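You operate a simulated robot arm through the tools that you are given. There is no shell and no other tool. Be economical: measure what you need, move in short steps, check, and stop when the job is done.

The job below is to be done with a simulated robot arm. You get a single attempt, and the scene is never put back.

## Task
Give both bases on the sliding tray 30 g each, then pull the tray out.
Fine: the one on ring R23 first, then the one on R27; one press of the dose button each; spill nothing.

The check looks at the end state, three seconds after you hand in, the way a careful person would. Anything else that was tipped, shoved, dropped, spilled or broken makes it a failure.

## Robot
A 7-joint arm with a two-finger parallel gripper on a trunk, on a base that drives. Base frame: it is fixed to the floor where the robot stands at the start and does not move with it; the origin is under the middle of the robot, x ahead of it, y to its left, z up. Readings come in m, degrees, newtons and seconds.
With the tool pointing down near the work surface it reaches from about 0.3 to 0.72 m from the robot's upright axis, wherever it stands. Its first joint turns from -166.0 to 166.0 degrees. Places, roughly: depositor lever [0.4, 0.1, 1.3]; dose button [0.4, 0.1, 0.9]; dose dial [0.4, 0, 0.9]; feed lever [0.4, 0.2, 0.9]; height wheel [0.5, -0.1, 1.1]; portion dial [0.6, 1, 0.8]; sliding tray [0.7, -0.7, 0.9]; valve handle [1.2, -0.3, 1.8]. Payload 3.43 kg.
Tool frame: the origin (TCP) lies between the finger pads and is the grasp point; the fingertips stand 0.034 m ahead of it; z points along the fingers, y is the line along which they close. Largest opening 0.128 m; finger width 0.024, thickness 0.012; the body of the gripper, 0.048 by 0.13 m, starts 0.096 m behind the TCP.
Orientation is told as [roll, pitch, yaw] about the base's x, y, z axes, in that order, counted from this pose: with the fingers straight down and closing along the base's y, the tool's x points along the base's -x, its y along +y and its z along -z.

## Interface
- The arm moves only by the tool servo_tool. Its argument "targets" is a list of rows, each a list of 3 entries, a list of its own where there are three numbers: the shift along the tool's x, y, z in m, then the turn, a rotation vector about the tool's x, y, z in degrees, then the gripper command, from -1 (fully open) to 1 (shut), values between in proportion. In form: [[[tx, ty, tz], [ax, ay, az], claw], ...]. A call has 1 to 12 rows; each row shifts and turns the commanded pose from where the row before left it, along the tool's axes as they then stand. Rows are played at 5 a second. More than 0.05 m and 8.6 degrees between two rows, or a gripper value outside its range, and nothing of the call is played. A pose out of reach is approached as far as the arm can. The call stops where the force on the tool passes 40 N (or 10 N more than at its start, if that is more) or the arm is blocked; 0.2 s more then pass. Each finger travels about 0.108 m/s and halts on what it meets, pressing with about 20 N; the grip force reading is that of the motor and also rises with nothing between the fingers. The clock runs only during rows and for 0.2 s after the last one: add rows that do not move to give the fingers time. It gives the time, the measured TCP pose, the force on the tool (base axes), the opening and the grip force at its end, in the units of the frame above (readings bear some noise), with the torque about the TCP (base axes, N m) and any sound that the robot's microphone picked up.
- Cameras (640 x 400 px; columns grow to the right, rows downward): "scene" is now at [-0.0222, 0.0985, 1.5285]; the picture's right is [-0.52, -0.85, 0.00], its down [-0.63, 0.39, -0.67] and it looks along [0.57, -0.35, -0.74] (base axes); focal length 270 px, centre (320, 200). "wrist" rides on the gripper at [0.076, -0.011, -0.16] in the tool frame; the picture's right is [0.15, 0.99, 0.00], its down [-0.88, 0.13, -0.46] and it looks along [-0.45, 0.07, 0.89] (tool axes); focal length 234 px, centre (320, 200). There is no depth. A picture from a camera that has moved, and an enlarged one, comes with that camera's place and axes in the base frame and with its lens.
- snapshot(camera): a new picture of that camera. The clock stands still meanwhile.
- move_column(by): slides the trunk up (or, below 0, down) by that many m; the arm and the scene camera ride with it, the base frame stays. It gives what a move gives, with no picture.
- steer(legs): drives the robot by 1 to 6 legs, each [ahead, left, turn to the left] in m, m and degrees, along the robot's own axes; the way and the turn of a leg run together, so that a leg with both is an arc; at most 1.5 m and 180 degrees a leg. The arm and the cameras ride along, it lands a little off, and it stops where it bumps. It gives what a move gives.
- pan_tilt(pan, tilt): turns the head with the scene camera to pan (to the left, within 86 degrees either way) and tilt (down, from -29 to 69), counted from straight ahead of the robot. It gives what a move gives.
- inspect(camera, box): a new picture of the part [left, top, right, bottom] of that camera's present view, enlarged. The clock stands still meanwhile.
- sign_off(): hands the job in; it is judged then, once.

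Work in short steps. Places have to be worked out from the pictures, the camera data and where the tool is seen: move nearer, look again, correct. Check each grasp and each placing, and mend what went wrong. You have 120 turns and 82 pictures in all, those below and enlarged ones among them. Open the gripper and draw the arm clear of the work before you hand the job in, unless the task says otherwise; then end with one line.

The tools are called after "Request:" as name(argument=value, ...) on one line, values as JSON. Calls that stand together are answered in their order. servo_tool: Moves the arm, as the interface text tells. Its arguments: {"type":"object","properties":{"targets":{"type":"array","items":{"type":"array"}}},"required":["targets"]} The other tools are called the same way: move_column (by) slides the trunk up or down; steer (legs) drives the base; pan_tilt (pan, tilt) turns the head that bears the scene camera; snapshot (camera) takes a picture; inspect (camera, box) takes an enlarged picture of a part of a camera's view; sign_off () hands the job in.

At the start:

```text
time_s: 0.0
eef_pos: [0.2995, -0.2837, 1.1904]
orientation: [0.0, 0.0, 0.1]
wrist_force: [0.0, 0.2, -0.2]
wrist_torque: [0.0, 0.0, -0.01]
opening: 0.1281
grip_force: 0.0
trunk travel left (down, up): [-0.25, 0.074]
robot x, y, heading: [-0.0007, 0.0001, -0.2]
head pan, tilt: [-31.6, 47.8]
```

scene: 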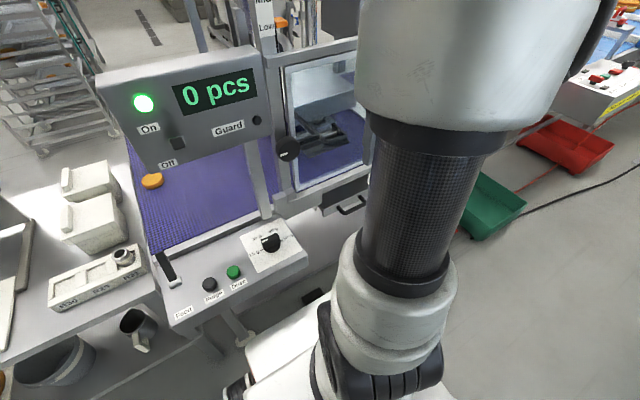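
wrist: 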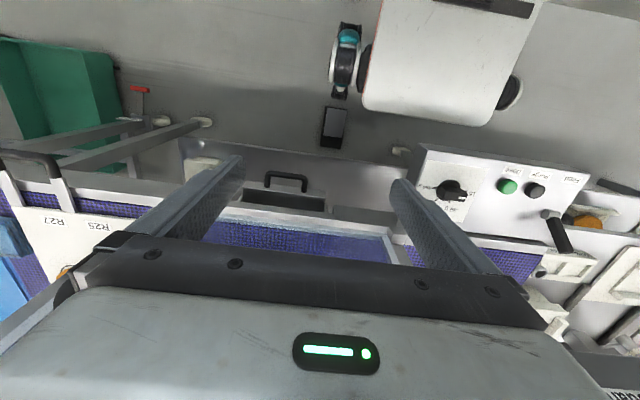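

The pictures show a machine with an On lamp, a guard and a control panel (Feed, Purge, Dose, dial), but the arm blocks part of the view. I'll enlarge the panel and turn the head to look around.

Request:
inspect(camera="scene", box=[90, 40, 390, 340])

Request:
pan_tilt(pan=-5, tilt=15)

Request:
snapshot(camera="scene")

Request:
pan_tilt(pan=-70, tilt=35)

Request:
snapshot(camera="scene")

```text
1.33 times, centred on (240, 190) of scene
camera zoom: at [-0.0222, 0.0985, 1.5285], right [-0.52, -0.85, 0.0], down [-0.63, 0.39, -0.67], along [0.57, -0.35, -0.74], focal length 360 px, centre (427, 213)
```

zoom: 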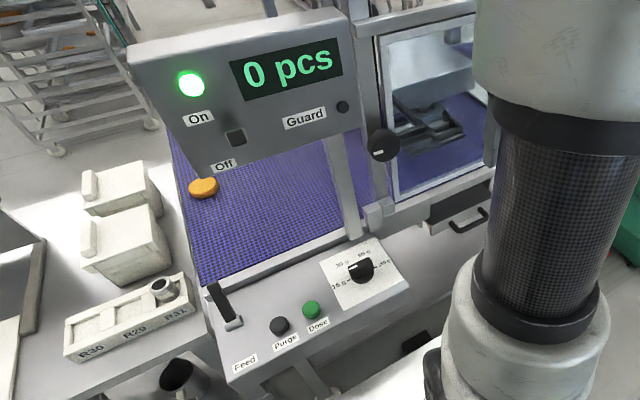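

```text
time_s: 1.0
eef_pos: [0.2999, -0.2847, 1.1899]
orientation: [0.0, 0.1, 0.1]
wrist_force: [-0.6, 0.6, 0.7]
wrist_torque: [0.02, 0.02, 0.03]
opening: 0.1279
grip_force: 0.0
trunk travel left (down, up): [-0.25, 0.074]
robot x, y, heading: [-0.0012, 0.0019, 0.1]
head pan, tilt: [-5.0, 15.0]
```

```text
78 pictures are left
camera scene: at [0.0035, 0.1316, 1.5792], right [-0.09, -1.0, 0.0], down [-0.26, 0.02, -0.97], along [0.96, -0.08, -0.26], focal length 270 px, centre (320, 200)
```

scene: 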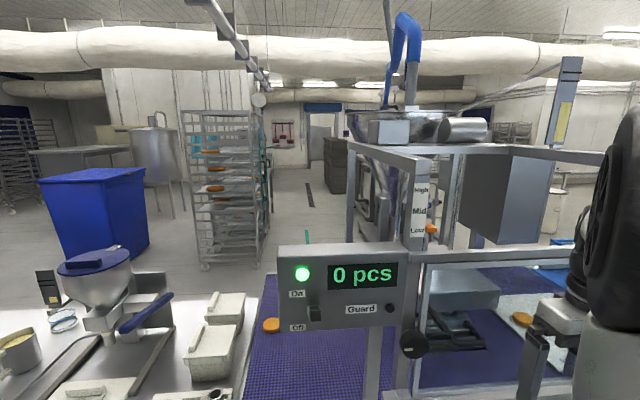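

```text
time_s: 2.3
eef_pos: [0.2986, -0.2842, 1.1901]
orientation: [0.0, -0.1, 0.0]
wrist_force: [-0.3, -0.2, 0.1]
wrist_torque: [-0.01, -0.04, 0.0]
opening: 0.1281
grip_force: 0.0
trunk travel left (down, up): [-0.25, 0.074]
robot x, y, heading: [-0.001, -0.0015, -0.2]
head pan, tilt: [-70.0, 35.0]
```

```text
77 pictures are left
camera scene: at [-0.0593, 0.0571, 1.5473], right [-0.94, -0.34, 0.0], down [-0.2, 0.54, -0.82], along [0.28, -0.77, -0.57], focal length 270 px, centre (320, 200)
```

scene: 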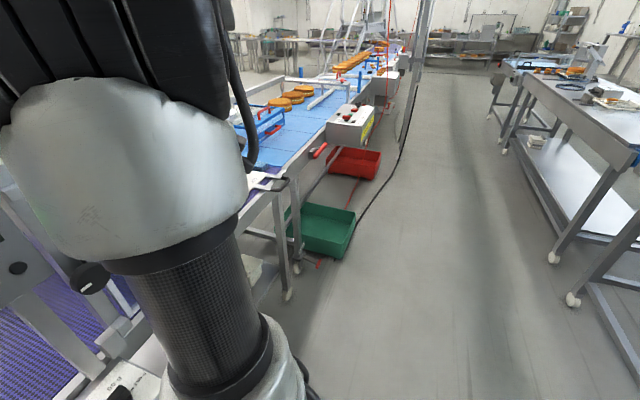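

The tray is off to the right and hidden by the arm, but the wrist view shows its R25/R27 labels. I'll enlarge that part and then drive right to face the tray.

Request:
inspect(camera="wrist", box=[0, 100, 240, 300])

Request:
steer(legs=[[-0.15, -0.5, 0]])

Request:
pan_tilt(pan=15, tilt=35)

Request:
snapshot(camera="scene")

Request:
snapshot(camera="wrist")

```text
2.00 times, centred on (120, 200) of wrist
camera zoom: at [0.2244, -0.2961, 1.3495], right [-0.15, 0.99, 0.0], down [0.88, 0.13, 0.46], along [0.45, 0.07, -0.89], focal length 468 px, centre (720, 200)
```

zoom: 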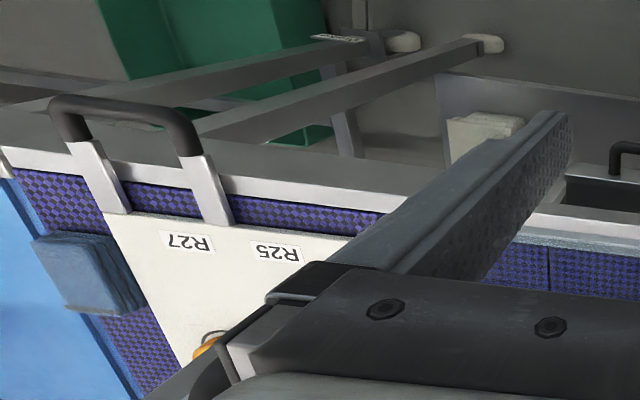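

```text
time_s: 7.8
eef_pos: [0.1501, -0.7932, 1.1901]
orientation: [0.0, 0.0, 0.2]
wrist_force: [-0.5, 0.0, -0.5]
wrist_torque: [0.04, -0.03, 0.0]
opening: 0.1281
grip_force: 0.1
trunk travel left (down, up): [-0.25, 0.074]
robot x, y, heading: [-0.1491, -0.5109, 0.5]
head pan, tilt: [-70.0, 35.0]
```

```text
time_s: 9.3
eef_pos: [0.1491, -0.7921, 1.1906]
orientation: [0.1, 0.0, 0.1]
wrist_force: [0.1, -0.6, 0.1]
wrist_torque: [-0.01, 0.01, -0.01]
opening: 0.1282
grip_force: 0.0
trunk travel left (down, up): [-0.25, 0.074]
robot x, y, heading: [-0.1538, -0.5079, 0.2]
head pan, tilt: [15.0, 35.0]
```

```text
75 pictures are left
camera scene: at [-0.1557, -0.3473, 1.5473], right [0.26, -0.97, 0.0], down [-0.55, -0.15, -0.82], along [0.79, 0.21, -0.57], focal length 270 px, centre (320, 200)
```

scene: 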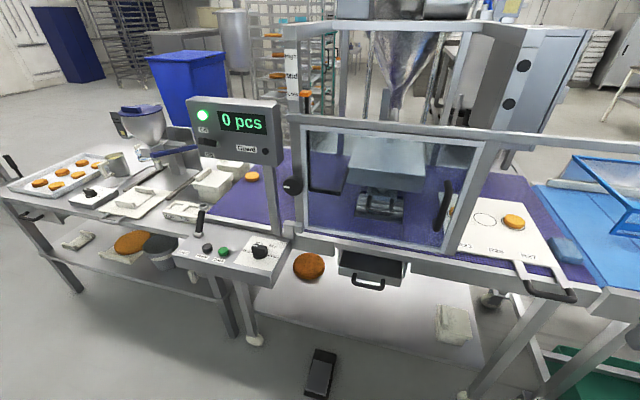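

```text
74 pictures are left
camera wrist: at [0.0749, -0.8051, 1.3495], right [-0.15, 0.99, 0.0], down [0.88, 0.13, 0.46], along [0.45, 0.07, -0.89], focal length 234 px, centre (320, 200)
```

wrist: 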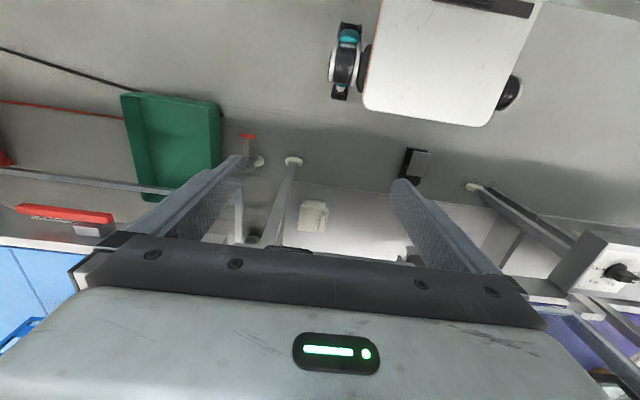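

This view shows the whole station: display, guard door, nozzle, tray and handle. I'll enlarge the key regions.

Request:
inspect(camera="scene", box=[420, 170, 620, 310])

Request:
inspect(camera="scene", box=[280, 20, 500, 260])

Request:
inspect(camera="scene", box=[160, 80, 320, 280])

```text
2.86 times, centred on (520, 240) of scene
camera zoom: at [-0.1557, -0.3473, 1.5473], right [0.26, -0.97, 0.0], down [-0.55, -0.15, -0.82], along [0.79, 0.21, -0.57], focal length 772 px, centre (-251, 86)
```

zoom: 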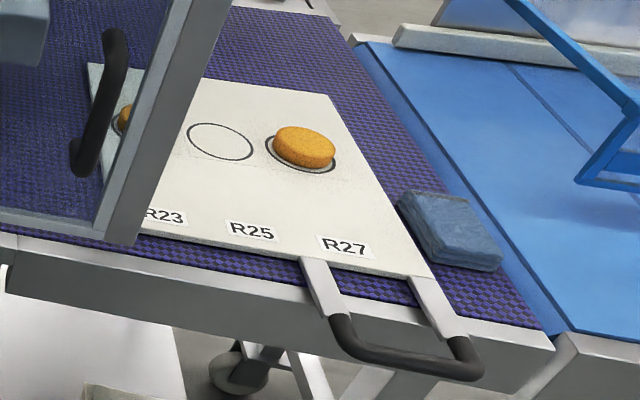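

```text
1.67 times, centred on (390, 140) of scene
camera zoom: at [-0.1557, -0.3473, 1.5473], right [0.26, -0.97, 0.0], down [-0.55, -0.15, -0.82], along [0.79, 0.21, -0.57], focal length 451 px, centre (203, 300)
```

zoom: 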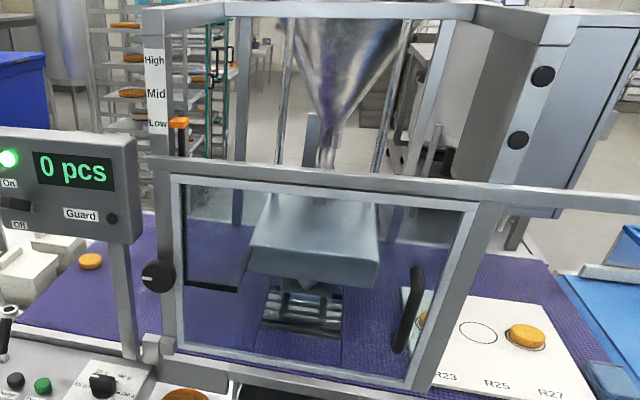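

```text
2.00 times, centred on (240, 180) of scene
camera zoom: at [-0.1557, -0.3473, 1.5473], right [0.26, -0.97, 0.0], down [-0.55, -0.15, -0.82], along [0.79, 0.21, -0.57], focal length 541 px, centre (480, 240)
```

zoom: 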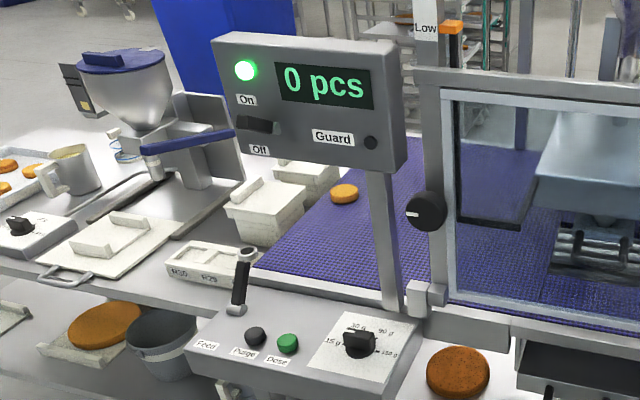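

The tray rings are roughly at y -0.64 (R23), -0.76 and -0.86 (R27), x 0.81, and the nozzle is near y -0.38. I'll enlarge the nozzle, the dial and the panel labels.

Request:
inspect(camera="scene", box=[340, 140, 420, 230])

Request:
inspect(camera="scene", box=[190, 225, 290, 280])

Request:
pan_tilt(pan=5, tilt=-10)

Request:
snapshot(camera="scene")

```text
4.44 times, centred on (380, 185) of scene
camera zoom: at [-0.1557, -0.3473, 1.5473], right [0.26, -0.97, 0.0], down [-0.55, -0.15, -0.82], along [0.79, 0.21, -0.57], focal length 1202 px, centre (53, 267)
```

zoom: 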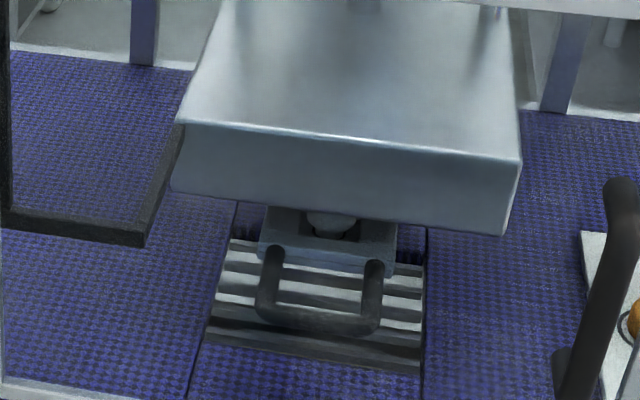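

```text
6.40 times, centred on (240, 252) of scene
camera zoom: at [-0.1557, -0.3473, 1.5473], right [0.26, -0.97, 0.0], down [-0.55, -0.15, -0.82], along [0.79, 0.21, -0.57], focal length 1730 px, centre (832, -136)
```

zoom: 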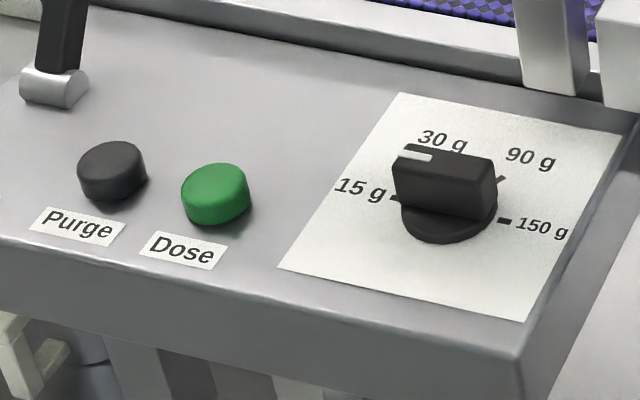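

```text
time_s: 10.5
eef_pos: [0.1493, -0.7924, 1.1892]
orientation: [0.1, 0.0, 0.2]
wrist_force: [0.0, 0.2, -0.1]
wrist_torque: [-0.03, -0.01, 0.02]
opening: 0.1279
grip_force: 0.0
trunk travel left (down, up): [-0.25, 0.074]
robot x, y, heading: [-0.1483, -0.5099, 0.2]
head pan, tilt: [5.0, -10.0]
```

```text
68 pictures are left
camera scene: at [-0.1567, -0.3627, 1.6186], right [0.09, -1.0, 0.0], down [0.17, 0.02, -0.98], along [0.98, 0.09, 0.17], focal length 270 px, centre (320, 200)
```

scene: 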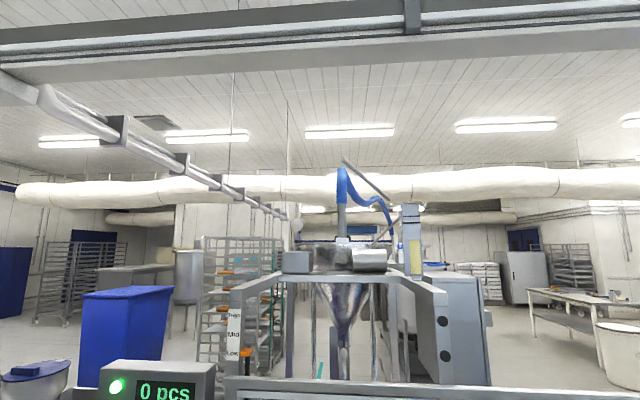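

The dial's white mark seems to point at 15 g, and the head marker is at Low. I need nozzle and base heights from a lower, closer view, so I'll lower the trunk and look at the nozzle and tray.

Request:
move_column(by=-0.25)

Request:
pan_tilt(pan=-5, tilt=18)

Request:
snapshot(camera="scene")

Request:
inspect(camera="scene", box=[250, 180, 450, 310])

```text
time_s: 13.0
eef_pos: [0.1501, -0.7928, 0.939]
orientation: [0.0, -0.1, 0.2]
wrist_force: [0.2, -0.3, 0.6]
wrist_torque: [0.0, 0.03, -0.01]
opening: 0.1283
grip_force: 0.0
trunk travel left (down, up): [0.0, 0.324]
robot x, y, heading: [-0.151, -0.5074, 0.3]
head pan, tilt: [5.0, -10.0]
```

```text
time_s: 14.0
eef_pos: [0.1499, -0.7924, 0.94]
orientation: [-0.1, 0.0, 0.2]
wrist_force: [0.1, 0.6, 0.7]
wrist_torque: [-0.01, -0.01, -0.03]
opening: 0.1279
grip_force: 0.0
trunk travel left (down, up): [0.0, 0.324]
robot x, y, heading: [-0.1513, -0.5103, 0.2]
head pan, tilt: [-5.0, 18.0]
```

```text
67 pictures are left
camera scene: at [-0.1477, -0.3782, 1.3244], right [-0.08, -1.0, 0.0], down [-0.31, 0.03, -0.95], along [0.95, -0.08, -0.31], focal length 270 px, centre (320, 200)
```

scene: 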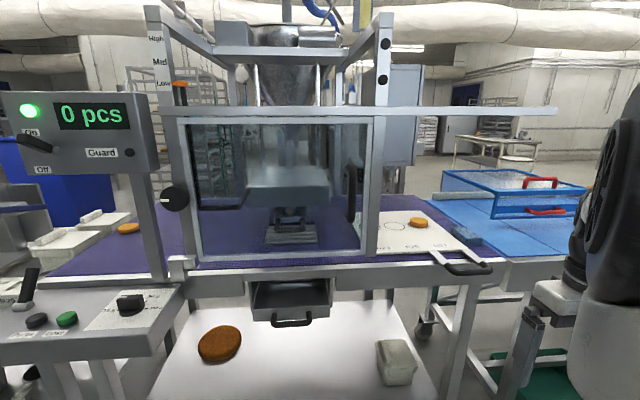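

```text
3.08 times, centred on (350, 245) of scene
camera zoom: at [-0.1477, -0.3782, 1.3244], right [-0.08, -1.0, 0.0], down [-0.31, 0.03, -0.95], along [0.95, -0.08, -0.31], focal length 832 px, centre (228, 62)
```

zoom: 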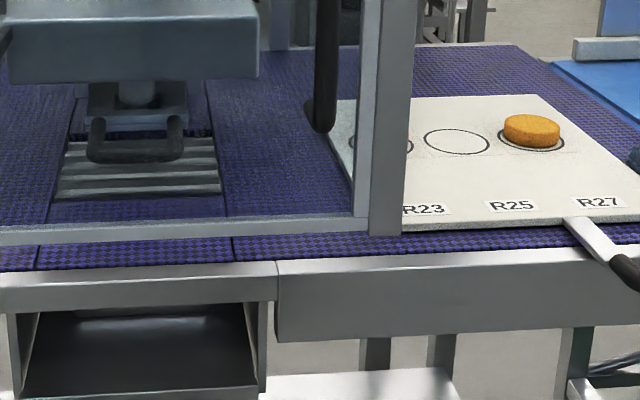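

The tray surface works out at z≈0.925, the rings at y≈-0.63/-0.72/-0.81 and x≈0.73, and the nozzle at y≈-0.35. A plate with a U handle sits right under the nozzle, so I'll look at that closely.

Request:
inspect(camera="scene", box=[262, 190, 322, 245])

Request:
steer(legs=[[0.1, 0.0, 0]])

Request:
pan_tilt(pan=0, tilt=25)

Request:
inspect(camera="scene", box=[230, 150, 380, 250])

```text
7.27 times, centred on (292, 218) of scene
camera zoom: at [-0.1477, -0.3782, 1.3244], right [-0.08, -1.0, 0.0], down [-0.31, 0.03, -0.95], along [0.95, -0.08, -0.31], focal length 1966 px, centre (524, 73)
```

zoom: 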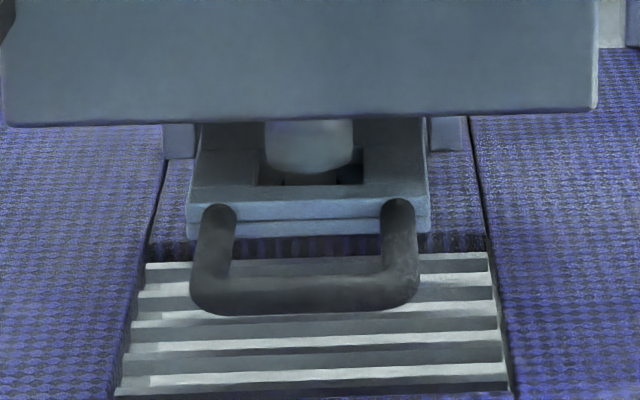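

```text
time_s: 15.1
eef_pos: [0.2484, -0.7928, 0.9389]
orientation: [0.0, 0.0, 0.3]
wrist_force: [-0.6, -0.1, -1.3]
wrist_torque: [-0.01, -0.04, 0.0]
opening: 0.1281
grip_force: 0.0
trunk travel left (down, up): [0.0, 0.324]
robot x, y, heading: [-0.0541, -0.5097, 0.2]
head pan, tilt: [-5.0, 18.0]
```

```text
time_s: 15.8
eef_pos: [0.2495, -0.793, 0.9388]
orientation: [-0.1, 0.0, 0.2]
wrist_force: [-0.3, -0.6, -0.7]
wrist_torque: [0.03, 0.02, 0.0]
opening: 0.1278
grip_force: 0.0
trunk travel left (down, up): [0.0, 0.324]
robot x, y, heading: [-0.0501, -0.5114, 0.2]
head pan, tilt: [0.0, 25.0]
```

```text
4.00 times, centred on (305, 200) of scene
camera zoom: at [-0.05, -0.3697, 1.3131], right [0.0, -1.0, 0.0], down [-0.42, 0.0, -0.91], along [0.91, 0.0, -0.42], focal length 1081 px, centre (380, 200)
```

zoom: 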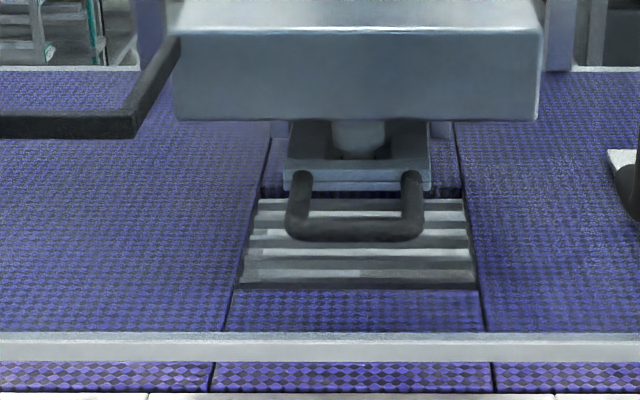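

A plate with a dark pocket or hole sits under the nozzle on side rails. It could be a shutter or a drip tray, so I'll check from a slightly higher angle at full zoom.

Request:
move_column(by=0.12)

Request:
inspect(camera="scene", box=[270, 190, 350, 245])

Request:
inspect(camera="wrist", box=[0, 0, 640, 400])

```text
time_s: 17.3
eef_pos: [0.2465, -0.7929, 1.0596]
orientation: [0.0, 0.0, 0.3]
wrist_force: [-0.1, 1.7, -1.2]
wrist_torque: [-0.02, 0.0, -0.02]
opening: 0.1281
grip_force: 0.1
trunk travel left (down, up): [-0.12, 0.204]
robot x, y, heading: [-0.0529, -0.5117, 0.2]
head pan, tilt: [0.0, 25.0]
```

```text
7.27 times, centred on (310, 218) of scene
camera zoom: at [-0.05, -0.3697, 1.433], right [0.0, -1.0, 0.0], down [-0.42, 0.0, -0.91], along [0.91, 0.0, -0.42], focal length 1966 px, centre (393, 73)
```

zoom: 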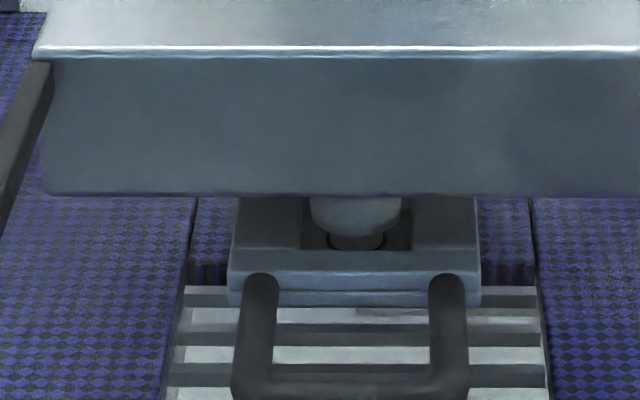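

```text
1.00 times, centred on (320, 200) of wrist (not enlarged: the box is as wide or as high as the picture)
camera zoom: at [0.1735, -0.8046, 1.2194], right [-0.15, 0.99, 0.0], down [0.88, 0.13, 0.46], along [0.45, 0.07, -0.89], focal length 234 px, centre (320, 200)
```

zoom: 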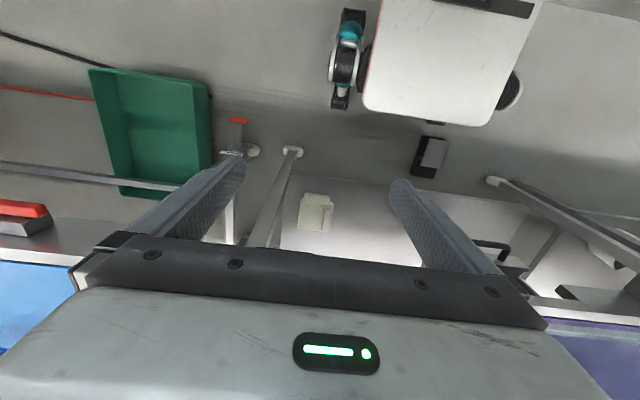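

The lower plate appears to have a round opening that takes the nozzle tip, so this looks like a fixed nozzle mount. The dial, button and tray handle can all be reached from about (-0.05, -0.40), so I'll drive there and look down at the panel.

Request:
steer(legs=[[0.0, 0.11, 0]])

Request:
move_column(by=0.2)

Request:
pan_tilt(pan=35, tilt=55)

Request:
snapshot(camera="scene")

Request:
inspect(camera="scene", box=[220, 120, 420, 260])

```text
time_s: 19.0
eef_pos: [0.2477, -0.684, 1.0591]
orientation: [0.0, 0.0, 0.1]
wrist_force: [-0.3, 0.1, 0.2]
wrist_torque: [-0.04, 0.0, -0.01]
opening: 0.1278
grip_force: 0.1
trunk travel left (down, up): [-0.12, 0.204]
robot x, y, heading: [-0.0536, -0.3995, 0.4]
head pan, tilt: [0.0, 25.0]
```

```text
time_s: 21.2
eef_pos: [0.2477, -0.6827, 1.2592]
orientation: [0.0, 0.0, 0.2]
wrist_force: [0.1, -0.6, -0.3]
wrist_torque: [-0.01, -0.03, -0.01]
opening: 0.1281
grip_force: 0.1
trunk travel left (down, up): [-0.32, 0.004]
robot x, y, heading: [-0.0548, -0.402, 0.1]
head pan, tilt: [0.0, 25.0]
```

```text
time_s: 22.2
eef_pos: [0.248, -0.6835, 1.2602]
orientation: [0.0, -0.1, 0.2]
wrist_force: [0.5, 0.4, -0.4]
wrist_torque: [0.02, 0.02, 0.0]
opening: 0.1277
grip_force: 0.1
trunk travel left (down, up): [-0.32, 0.004]
robot x, y, heading: [-0.0574, -0.3993, 0.1]
head pan, tilt: [35.0, 55.0]
```

```text
61 pictures are left
camera scene: at [-0.0837, -0.2194, 1.5891], right [0.58, -0.82, 0.0], down [-0.67, -0.47, -0.57], along [0.47, 0.33, -0.82], focal length 270 px, centre (320, 200)
```

scene: 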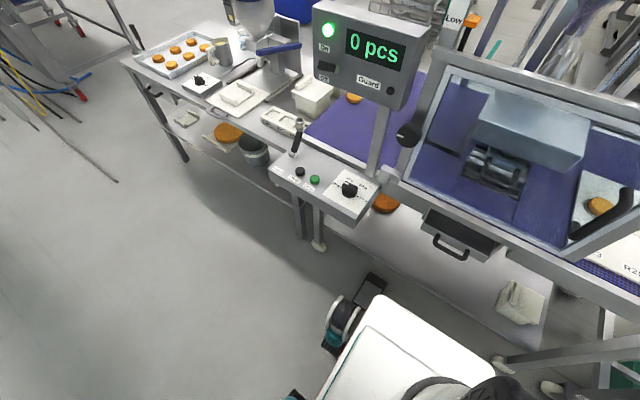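

```text
2.86 times, centred on (320, 190) of scene
camera zoom: at [-0.0837, -0.2194, 1.5891], right [0.58, -0.82, 0.0], down [-0.67, -0.47, -0.57], along [0.47, 0.33, -0.82], focal length 772 px, centre (320, 229)
```

zoom: 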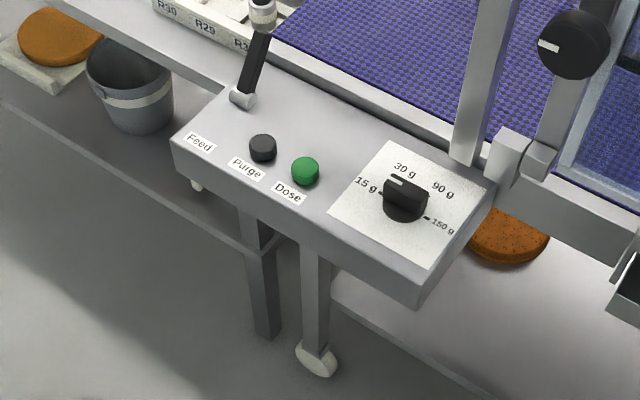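

From this view the bases on R23 and R27 both look in place. I'll zoom fully on the dial to read its pointer.

Request:
inspect(camera="scene", box=[325, 165, 385, 215])

```text
8.00 times, centred on (355, 190) of scene
camera zoom: at [-0.0837, -0.2194, 1.5891], right [0.58, -0.82, 0.0], down [-0.67, -0.47, -0.57], along [0.47, 0.33, -0.82], focal length 2163 px, centre (40, 280)
```

zoom: 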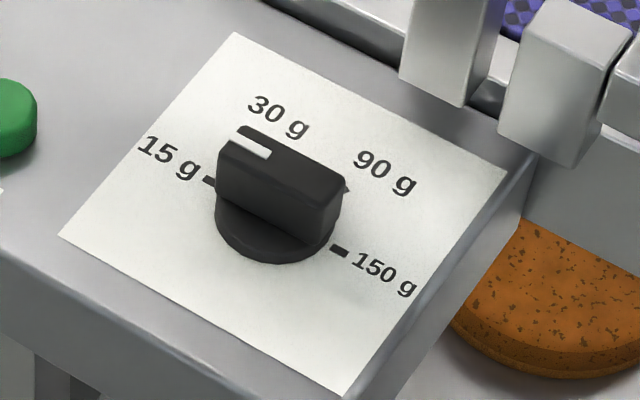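

The pointer is at 15 g, with 30 g lying 60° clockwise. I judge the knob to be near (0.357, -0.015, ~0.94), with its bar along y. I'll carry the arm over to the panel at a safe height.

Request:
servo_tool(targets=[[[-0.004, 0.05, 0], [0, 0, 0], -1], [[-0.004, 0.05, 0], [0, 0, 0], -1], [[-0.004, 0.05, 0], [0, 0, 0], -1], [[-0.004, 0.05, 0], [0, 0, 0], -1], [[-0.004, 0.05, 0], [0, 0, 0], -1], [[-0.004, 0.05, 0], [0, 0, 0], -1], [[-0.004, 0.05, 0], [0, 0, 0], -1], [[-0.004, 0.05, 0], [0, 0, 0], -1], [[-0.004, 0.05, 0], [0, 0, 0], -1], [[-0.004, 0.05, 0], [0, 0, 0], -1], [[-0.004, 0.05, 0], [0, 0, 0], -1], [[-0.004, 0.05, 0], [0, 0, 0], -1]])

Request:
snapshot(camera="wrist")

```text
refused: row 1 steps farther than a row can; nothing moved
```

```text
58 pictures are left
camera wrist: at [0.1731, -0.6955, 1.4195], right [-0.15, 0.99, 0.0], down [0.88, 0.13, 0.46], along [0.45, 0.07, -0.89], focal length 234 px, centre (320, 200)
```

wrist: 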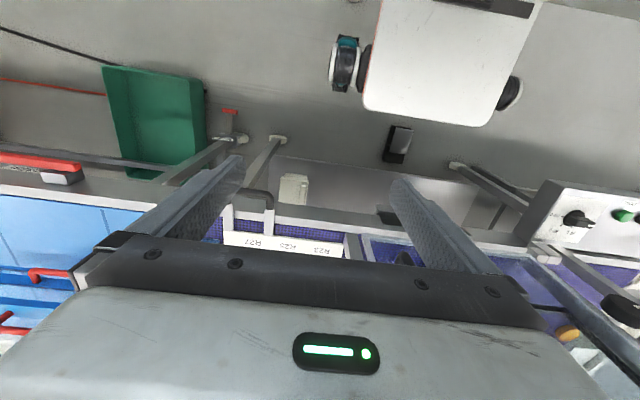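

The step length went slightly over the limit, so I'll repeat with 0.045 m rows.

Request:
servo_tool(targets=[[[-0.004, 0.048, 0], [0, 0, 0], -1], [[-0.004, 0.048, 0], [0, 0, 0], -1], [[-0.004, 0.048, 0], [0, 0, 0], -1], [[-0.004, 0.048, 0], [0, 0, 0], -1], [[-0.004, 0.048, 0], [0, 0, 0], -1], [[-0.004, 0.048, 0], [0, 0, 0], -1], [[-0.004, 0.048, 0], [0, 0, 0], -1], [[-0.004, 0.048, 0], [0, 0, 0], -1], [[-0.004, 0.048, 0], [0, 0, 0], -1], [[-0.004, 0.048, 0], [0, 0, 0], -1], [[-0.004, 0.048, 0], [0, 0, 0], -1], [[-0.004, 0.04, 0], [0, 0, 0], -1]])

Request:
snapshot(camera="wrist")

```text
time_s: 24.8
eef_pos: [0.2935, -0.1155, 1.2621]
orientation: [0.1, 0.0, 0.2]
wrist_force: [1.3, 0.1, 0.1]
wrist_torque: [0.01, 0.02, -0.02]
opening: 0.1279
grip_force: 0.0
trunk travel left (down, up): [-0.32, 0.004]
robot x, y, heading: [-0.0505, -0.4004, 0.3]
head pan, tilt: [35.0, 55.0]
```

```text
57 pictures are left
camera wrist: at [0.2188, -0.127, 1.4215], right [-0.15, 0.99, 0.0], down [0.88, 0.13, 0.46], along [0.45, 0.07, -0.89], focal length 234 px, centre (320, 200)
```

wrist: 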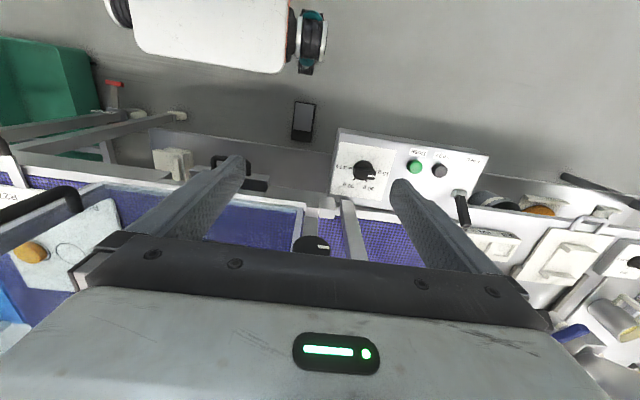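

The wrist view puts the knob at about (0.365, -0.008) and the Dose button at about (0.35, 0.10). I'll turn the tool 90° so the fingers close along x, across the knob bar.

Request:
servo_tool(targets=[[[0, 0, 0], [0, 0, -8.2], -1], [[0, 0, 0], [0, 0, -8.2], -1], [[0, 0, 0], [0, 0, -8.2], -1], [[0, 0, 0], [0, 0, -8.2], -1], [[0, 0, 0], [0, 0, -8.2], -1], [[0, 0, 0], [0, 0, -8.2], -1], [[0, 0, 0], [0, 0, -8.2], -1], [[0, 0, 0], [0, 0, -8.2], -1], [[0, 0, 0], [0, 0, -8.2], -1], [[0, 0, 0], [0, 0, -8.2], -1], [[0, 0, 0], [0, 0, -8.2], -0.3], [[0, 0, 0], [0, 0, 0], -0.3]])

```text
time_s: 27.4
eef_pos: [0.2943, -0.1145, 1.2595]
orientation: [0.1, 0.1, 90.6]
wrist_force: [0.5, -0.5, -0.3]
wrist_torque: [0.01, -0.02, -0.01]
opening: 0.0831
grip_force: 0.2
trunk travel left (down, up): [-0.32, 0.004]
robot x, y, heading: [-0.0538, -0.4041, 0.4]
head pan, tilt: [35.0, 55.0]
```

Tool x now points along base -y and tool y along base -x. I'll move above the knob at z≈1.11 and check with both cameras.

Request:
servo_tool(targets=[[[-0.021, -0.0138, 0.03], [0, 0, 0], -0.3], [[-0.021, -0.0138, 0.03], [0, 0, 0], -0.3], [[-0.021, -0.0138, 0.03], [0, 0, 0], -0.3], [[-0.021, -0.0138, 0.03], [0, 0, 0], -0.3], [[-0.021, -0.0138, 0.03], [0, 0, 0], -0.3], [[0, 0, 0], [0, 0, 0], -0.3]])

Request:
snapshot(camera="wrist")

Request:
inspect(camera="scene", box=[270, 60, 450, 220])

```text
time_s: 28.8
eef_pos: [0.3611, -0.0079, 1.112]
orientation: [0.0, 0.0, 90.4]
wrist_force: [0.9, 0.0, -0.5]
wrist_torque: [0.01, -0.01, -0.01]
opening: 0.0833
grip_force: 0.1
trunk travel left (down, up): [-0.32, 0.004]
robot x, y, heading: [-0.0528, -0.4057, 0.2]
head pan, tilt: [35.0, 55.0]
```

```text
56 pictures are left
camera wrist: at [0.3745, -0.0851, 1.2715], right [-0.99, -0.15, 0.0], down [-0.14, 0.88, 0.46], along [-0.07, 0.45, -0.89], focal length 234 px, centre (320, 200)
```

wrist: 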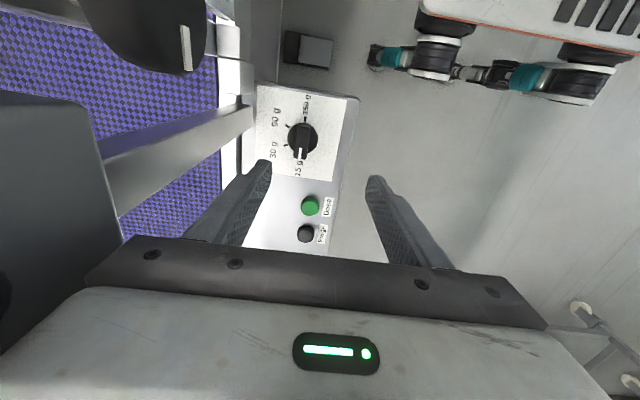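

```text
2.50 times, centred on (360, 140) of scene
camera zoom: at [-0.0837, -0.2193, 1.589], right [0.58, -0.82, 0.0], down [-0.67, -0.47, -0.57], along [0.47, 0.33, -0.82], focal length 676 px, centre (220, 350)
```

zoom: 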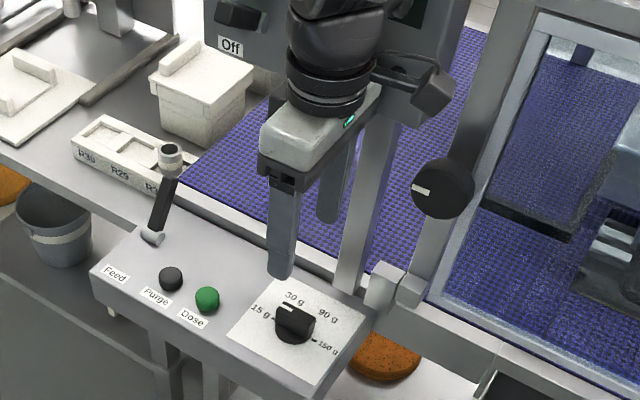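

Combining rays from four views puts the knob at (0.388, 0.0, 0.90) and the Dose button at (0.361, 0.118). The display box overhangs at x≈0.45, so I'll lean the hand back 8° and come down to z 1.0.

Request:
servo_tool(targets=[[[0, 0, 0], [8, 0, 0], -0.3], [[-0.0027, -0.0037, 0.0382], [0, 0, 0], -0.4], [[-0.0027, -0.0037, 0.0382], [0, 0, 0], -0.4], [[-0.0027, -0.0037, 0.0382], [0, 0, 0], -0.4], [[0, 0, 0], [0, 0, 0], -0.4]])

Request:
inspect(camera="wrist", box=[200, 60, 440, 260])

Request:
inspect(camera="scene", box=[270, 60, 450, 220])

```text
time_s: 30.0
eef_pos: [0.3891, -0.0037, 0.9956]
orientation: [-8.0, 0.0, 90.4]
wrist_force: [0.8, -0.2, 0.9]
wrist_torque: [-0.01, 0.0, 0.01]
opening: 0.0897
grip_force: 0.0
trunk travel left (down, up): [-0.32, 0.004]
robot x, y, heading: [-0.0469, -0.4013, 0.4]
head pan, tilt: [35.0, 55.0]
```

```text
2.00 times, centred on (320, 160) of wrist
camera zoom: at [0.3799, -0.0788, 1.1555], right [-0.98, -0.15, -0.14], down [-0.2, 0.88, 0.43], along [0.05, 0.45, -0.89], focal length 468 px, centre (320, 280)
```

zoom: 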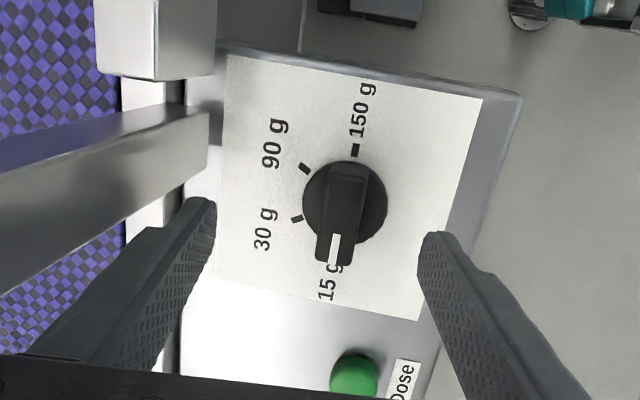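

```text
2.50 times, centred on (360, 140) of scene
camera zoom: at [-0.0837, -0.2193, 1.589], right [0.58, -0.82, 0.0], down [-0.67, -0.47, -0.57], along [0.47, 0.33, -0.82], focal length 676 px, centre (220, 350)
```

zoom: 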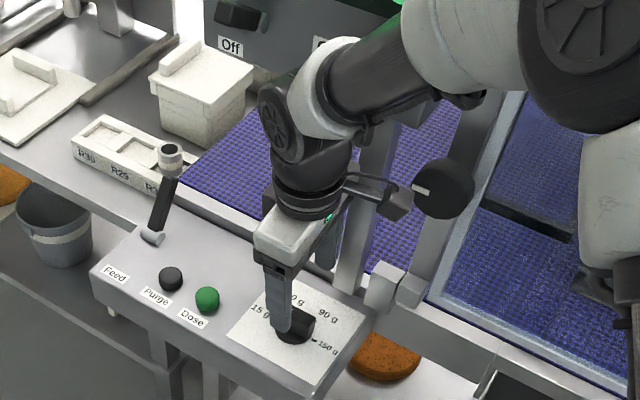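

The knob centre comes out at (0.388, -0.002), well centred between the fingers. I'll go down to z≈0.945 and close on the bar.

Request:
servo_tool(targets=[[[-0.001, 0.004, 0.025], [0, 0, 0], -0.4], [[-0.001, 0.004, 0.025], [0, 0, 0], -0.4], [[0, 0, 0], [0, 0, 0], -0.4]])

Request:
servo_tool(targets=[[[0, 0, 0], [0, 0, 0], 0.2], [[0, 0, 0], [0, 0, 0], 0.5], [[0, 0, 0], [0, 0, 0], 0.8], [[0, 0, 0], [0, 0, 0], 1], [[0, 0, 0], [0, 0, 0], 1]])

Request:
inspect(camera="wrist", box=[200, 60, 440, 260])

```text
time_s: 30.8
eef_pos: [0.3882, 0.0002, 0.9467]
orientation: [-8.0, 0.1, 90.5]
wrist_force: [0.8, -0.2, 1.0]
wrist_torque: [0.03, -0.02, -0.01]
opening: 0.0897
grip_force: 0.0
trunk travel left (down, up): [-0.32, 0.004]
robot x, y, heading: [-0.048, -0.4012, 0.2]
head pan, tilt: [35.0, 55.0]
```

```text
time_s: 32.0
eef_pos: [0.3847, 0.0014, 0.9463]
orientation: [-7.8, 0.1, 90.4]
wrist_force: [-14.4, -2.0, -0.9]
wrist_torque: [-0.25, 1.43, -0.41]
opening: 0.0228
grip_force: 44.9
trunk travel left (down, up): [-0.32, 0.004]
robot x, y, heading: [-0.0513, -0.4008, 0.1]
head pan, tilt: [35.0, 55.0]
```

```text
2.00 times, centred on (320, 160) of wrist
camera zoom: at [0.3755, -0.0758, 1.1059], right [-0.98, -0.15, -0.13], down [-0.2, 0.88, 0.43], along [0.05, 0.45, -0.89], focal length 468 px, centre (320, 280)
```

zoom: 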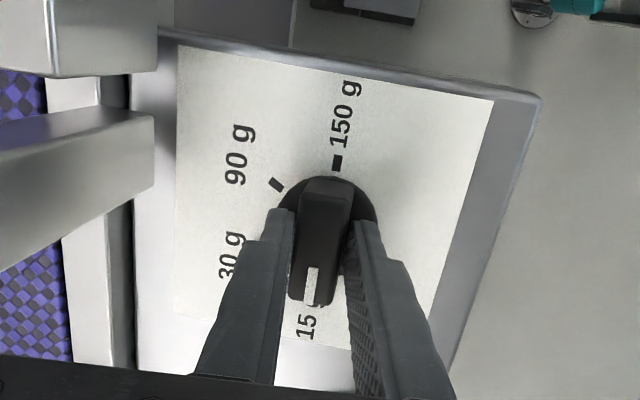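

The bar is gripped (opening 0.023) with a small sideways offset. I'll ease the offset by 3 mm and turn 60° clockwise as seen from above (+ about tool z).

Request:
servo_tool(targets=[[[0, 0.003, 0], [0, 0, 0], 1], [[0, 0, 0], [0, 0, 7.5], 1], [[0, 0, 0], [0, 0, 7.5], 1], [[0, 0, 0], [0, 0, 7.5], 1], [[0, 0, 0], [0, 0, 7.5], 1], [[0, 0, 0], [0, 0, 7.5], 1], [[0, 0, 0], [0, 0, 7.5], 1], [[0, 0, 0], [0, 0, 7.5], 1], [[0, 0, 0], [0, 0, 7.5], 1], [[0, 0, 0], [0, 0, 0], 1]])

Request:
inspect(camera="wrist", box=[200, 60, 440, 260])

```text
time_s: 34.2
eef_pos: [0.3848, 0.0008, 0.948]
orientation: [-4.0, -7.0, 30.7]
wrist_force: [-9.0, -1.8, 7.1]
wrist_torque: [0.28, 1.45, -0.02]
opening: 0.0211
grip_force: 44.6
trunk travel left (down, up): [-0.32, 0.004]
robot x, y, heading: [-0.0518, -0.4002, 0.3]
head pan, tilt: [35.0, 55.0]
```

```text
2.00 times, centred on (320, 160) of wrist
camera zoom: at [0.3041, -0.0484, 1.0974], right [-0.62, 0.78, -0.09], down [0.62, 0.56, 0.55], along [0.48, 0.29, -0.83], focal length 468 px, centre (320, 280)
```

zoom: 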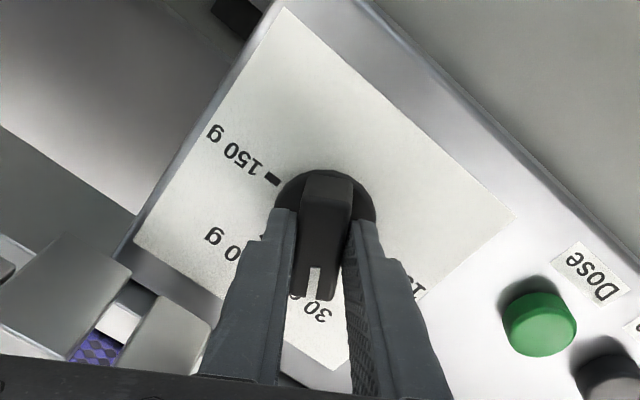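

The pointer now reads 30 g. I'll open the fingers, rise and check the dial.

Request:
servo_tool(targets=[[[0, 0, 0], [0, 0, 0], 0.5], [[0, 0, 0], [0, 0, 0], 0.1], [[0, 0, 0], [0, 0, 0], 0], [[0, 0, -0.04], [0, 0, 0], 0], [[0, 0, -0.04], [0, 0, 0], 0], [[0, 0, -0.04], [0, 0, 0], 0], [[0, 0, 0], [0, 0, 0], 0.5]])

Request:
inspect(camera="wrist", box=[200, 60, 440, 260])

```text
time_s: 35.8
eef_pos: [0.3674, -0.0021, 1.0686]
orientation: [-4.0, -6.9, 30.7]
wrist_force: [0.2, 0.6, -0.3]
wrist_torque: [-0.02, 0.02, 0.0]
opening: 0.0321
grip_force: 0.2
trunk travel left (down, up): [-0.32, 0.004]
robot x, y, heading: [-0.0515, -0.3997, 0.2]
head pan, tilt: [35.0, 55.0]
```

```text
2.00 times, centred on (320, 160) of wrist
camera zoom: at [0.2875, -0.0502, 1.217], right [-0.62, 0.78, -0.09], down [0.62, 0.56, 0.55], along [0.48, 0.29, -0.83], focal length 468 px, centre (320, 280)
```

zoom: 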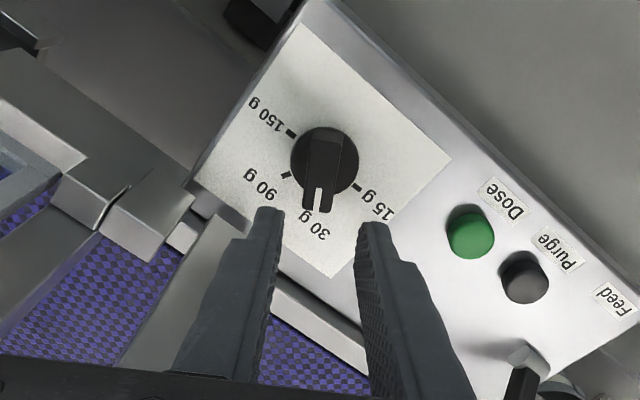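

The dial is set to 30 g. I'll straighten the tool, back it away from the machine and swing toward the tray handle on the right.

Request:
servo_tool(targets=[[[0, 0, -0.01], [-4, 6.93, 0], 0.5], [[0, 0, -0.01], [0, 0, 7.65], 0.5], [[0, 0, -0.01], [0, 0, 7.65], 0.5], [[0, 0, -0.01], [0, 0, 7.65], 0.5], [[0, 0, -0.01], [0, 0, 7.65], 0.5], [[0.025, -0.03, -0.02], [0, 0, 0], 0.5], [[0.025, -0.03, -0.02], [0, 0, 0], 0.5], [[0, -0.048, 0], [0, 0, 0], 0.5], [[0, -0.048, 0], [0, 0, 0], 0.5], [[0, -0.048, 0], [0, 0, 0], 0.5], [[0, -0.048, 0], [0, 0, 0], 0.5], [[0, -0.048, 0], [0, 0, 0], 0.5]])

Request:
servo_tool(targets=[[[0, -0.048, 0], [0, 0, 0], 0.5], [[0, -0.048, 0], [0, 0, 0], 0.5], [[0, -0.048, 0], [0, 0, 0], 0.5], [[0, -0.048, 0], [0, 0, 0], 0.5], [[0, -0.048, 0], [0, 0, 0], 0.5], [[0, -0.048, 0], [0, 0, 0], 0.5], [[0, -0.048, 0], [0, 0, 0], 0.5], [[0, -0.048, 0], [0, 0, 0], 0.5], [[0, -0.048, 0], [0, 0, 0], 0.5], [[0, -0.04, 0], [0, 0, 0], 0.5]])

Request:
snapshot(camera="wrist")

Request:
pan_tilt(pan=-20, tilt=40)

Request:
snapshot(camera="scene")

```text
time_s: 38.4
eef_pos: [0.3159, -0.2984, 1.1557]
orientation: [0.0, 0.0, -0.1]
wrist_force: [0.6, 0.2, -0.6]
wrist_torque: [0.01, 0.0, 0.0]
opening: 0.0321
grip_force: 0.1
trunk travel left (down, up): [-0.32, 0.004]
robot x, y, heading: [-0.0515, -0.4015, 0.3]
head pan, tilt: [35.0, 55.0]
```

```text
time_s: 40.6
eef_pos: [0.3125, -0.773, 1.1565]
orientation: [0.1, 0.0, -0.1]
wrist_force: [0.2, -1.0, -0.3]
wrist_torque: [0.0, -0.02, -0.01]
opening: 0.0318
grip_force: 0.0
trunk travel left (down, up): [-0.32, 0.004]
robot x, y, heading: [-0.0551, -0.401, 0.1]
head pan, tilt: [35.0, 55.0]
```

```text
49 pictures are left
camera wrist: at [0.2385, -0.7845, 1.3156], right [-0.14, 0.99, 0.0], down [0.88, 0.13, 0.46], along [0.45, 0.07, -0.89], focal length 234 px, centre (320, 200)
```

wrist: 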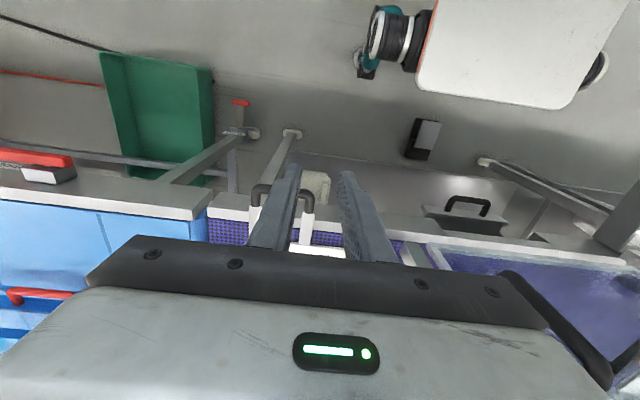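

```text
time_s: 41.8
eef_pos: [0.3125, -0.7725, 1.1574]
orientation: [0.0, -0.1, -0.2]
wrist_force: [-0.1, -0.2, -0.4]
wrist_torque: [0.01, 0.0, 0.0]
opening: 0.0318
grip_force: 0.0
trunk travel left (down, up): [-0.32, 0.004]
robot x, y, heading: [-0.0523, -0.3978, 0.2]
head pan, tilt: [-20.0, 40.0]
```

```text
48 pictures are left
camera scene: at [-0.0626, -0.2896, 1.6097], right [-0.34, -0.94, 0.0], down [-0.61, 0.22, -0.77], along [0.72, -0.26, -0.64], focal length 270 px, centre (320, 200)
```

scene: 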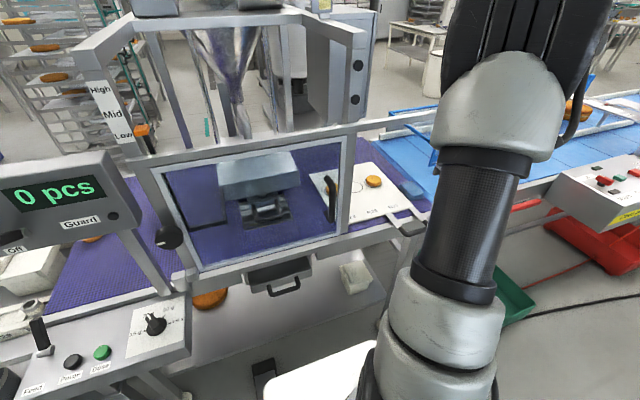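

The rays put the handle bar at about (0.43, -0.822, 0.93). I'll come nearer above it and look again.

Request:
servo_tool(targets=[[[-0.02, -0.016, 0.033], [0, 0, 0], 0], [[-0.02, -0.016, 0.033], [0, 0, 0], -0.3], [[-0.02, -0.016, 0.033], [0, 0, 0], -0.3], [[0, 0, 0], [0, 0, 0], -0.3]])

Request:
inspect(camera="wrist", box=[160, 80, 460, 280])

```text
time_s: 42.8
eef_pos: [0.3741, -0.8212, 1.0567]
orientation: [0.0, 0.0, -0.3]
wrist_force: [-0.2, 0.3, -0.8]
wrist_torque: [0.0, -0.02, 0.01]
opening: 0.0836
grip_force: 0.2
trunk travel left (down, up): [-0.32, 0.004]
robot x, y, heading: [-0.0538, -0.3995, 0.3]
head pan, tilt: [-20.0, 40.0]
```

```text
2.00 times, centred on (310, 180) of wrist
camera zoom: at [0.2996, -0.8319, 1.2165], right [-0.14, 0.99, 0.0], down [0.88, 0.13, 0.46], along [0.45, 0.07, -0.89], focal length 468 px, centre (340, 240)
```

zoom: 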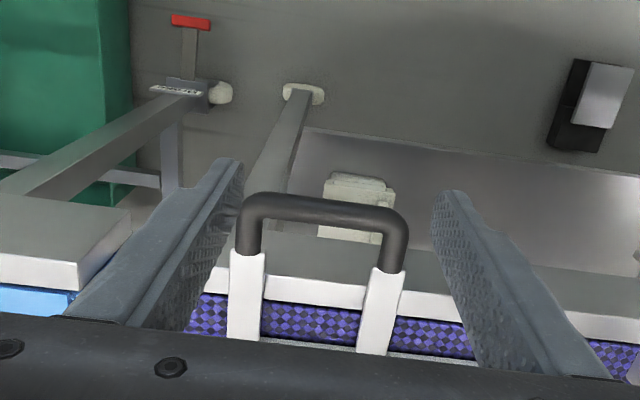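

The handle legs are at y≈-0.873 and -0.772, and the bar is at x≈0.424. The door handle sticks out around (0.45, -0.5, 1.05–1.2), so I'll tilt the hand back 40° and put two half-open fingers inside the U to push it both ways. First I'll tilt and take up a position above it.

Request:
servo_tool(targets=[[[0, 0, 0], [0, -8, 0], 0.3], [[0, 0, 0], [0, -8, 0], 0.3], [[0, 0, 0], [0, -8, 0], 0.3], [[0, 0, 0], [0, -8, 0], 0.3], [[0, 0, 0], [0, -8, 0], 0.3], [[0, 0, 0], [0, 0, 0], 0.3]])

Request:
servo_tool(targets=[[[-0.0126, -0.0005, 0.03], [0, 0, 0], 0.3], [[-0.0126, -0.0005, 0.03], [0, 0, 0], 0.3], [[0, 0, 0], [0, 0, 0], 0.3]])

Request:
snapshot(camera="wrist")

```text
time_s: 44.2
eef_pos: [0.3743, -0.8203, 1.0572]
orientation: [0.0, -40.2, -0.2]
wrist_force: [0.3, 0.3, -0.1]
wrist_torque: [0.0, -0.01, 0.05]
opening: 0.0446
grip_force: 0.1
trunk travel left (down, up): [-0.32, 0.004]
robot x, y, heading: [-0.0515, -0.4002, 0.4]
head pan, tilt: [-20.0, 40.0]
```

```text
time_s: 45.0
eef_pos: [0.4328, -0.8209, 1.0266]
orientation: [0.0, -39.9, -0.3]
wrist_force: [0.1, 0.5, 0.4]
wrist_torque: [0.02, 0.01, -0.02]
opening: 0.0449
grip_force: 0.0
trunk travel left (down, up): [-0.32, 0.004]
robot x, y, heading: [-0.0516, -0.4028, 0.3]
head pan, tilt: [-20.0, 40.0]
```

```text
46 pictures are left
camera wrist: at [0.2727, -0.8322, 1.1005], right [-0.11, 0.99, -0.09], down [0.38, 0.13, 0.92], along [0.92, 0.06, -0.39], focal length 234 px, centre (320, 200)
```

wrist: 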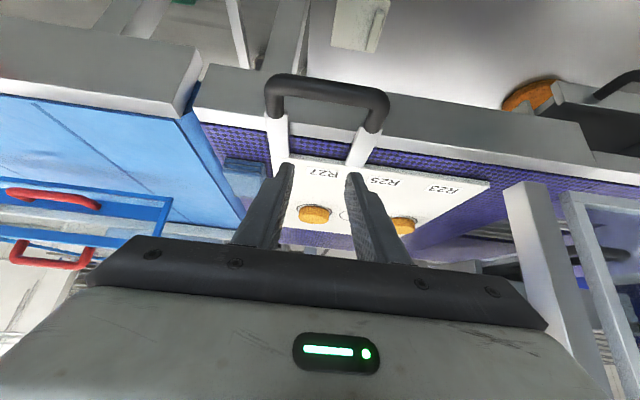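

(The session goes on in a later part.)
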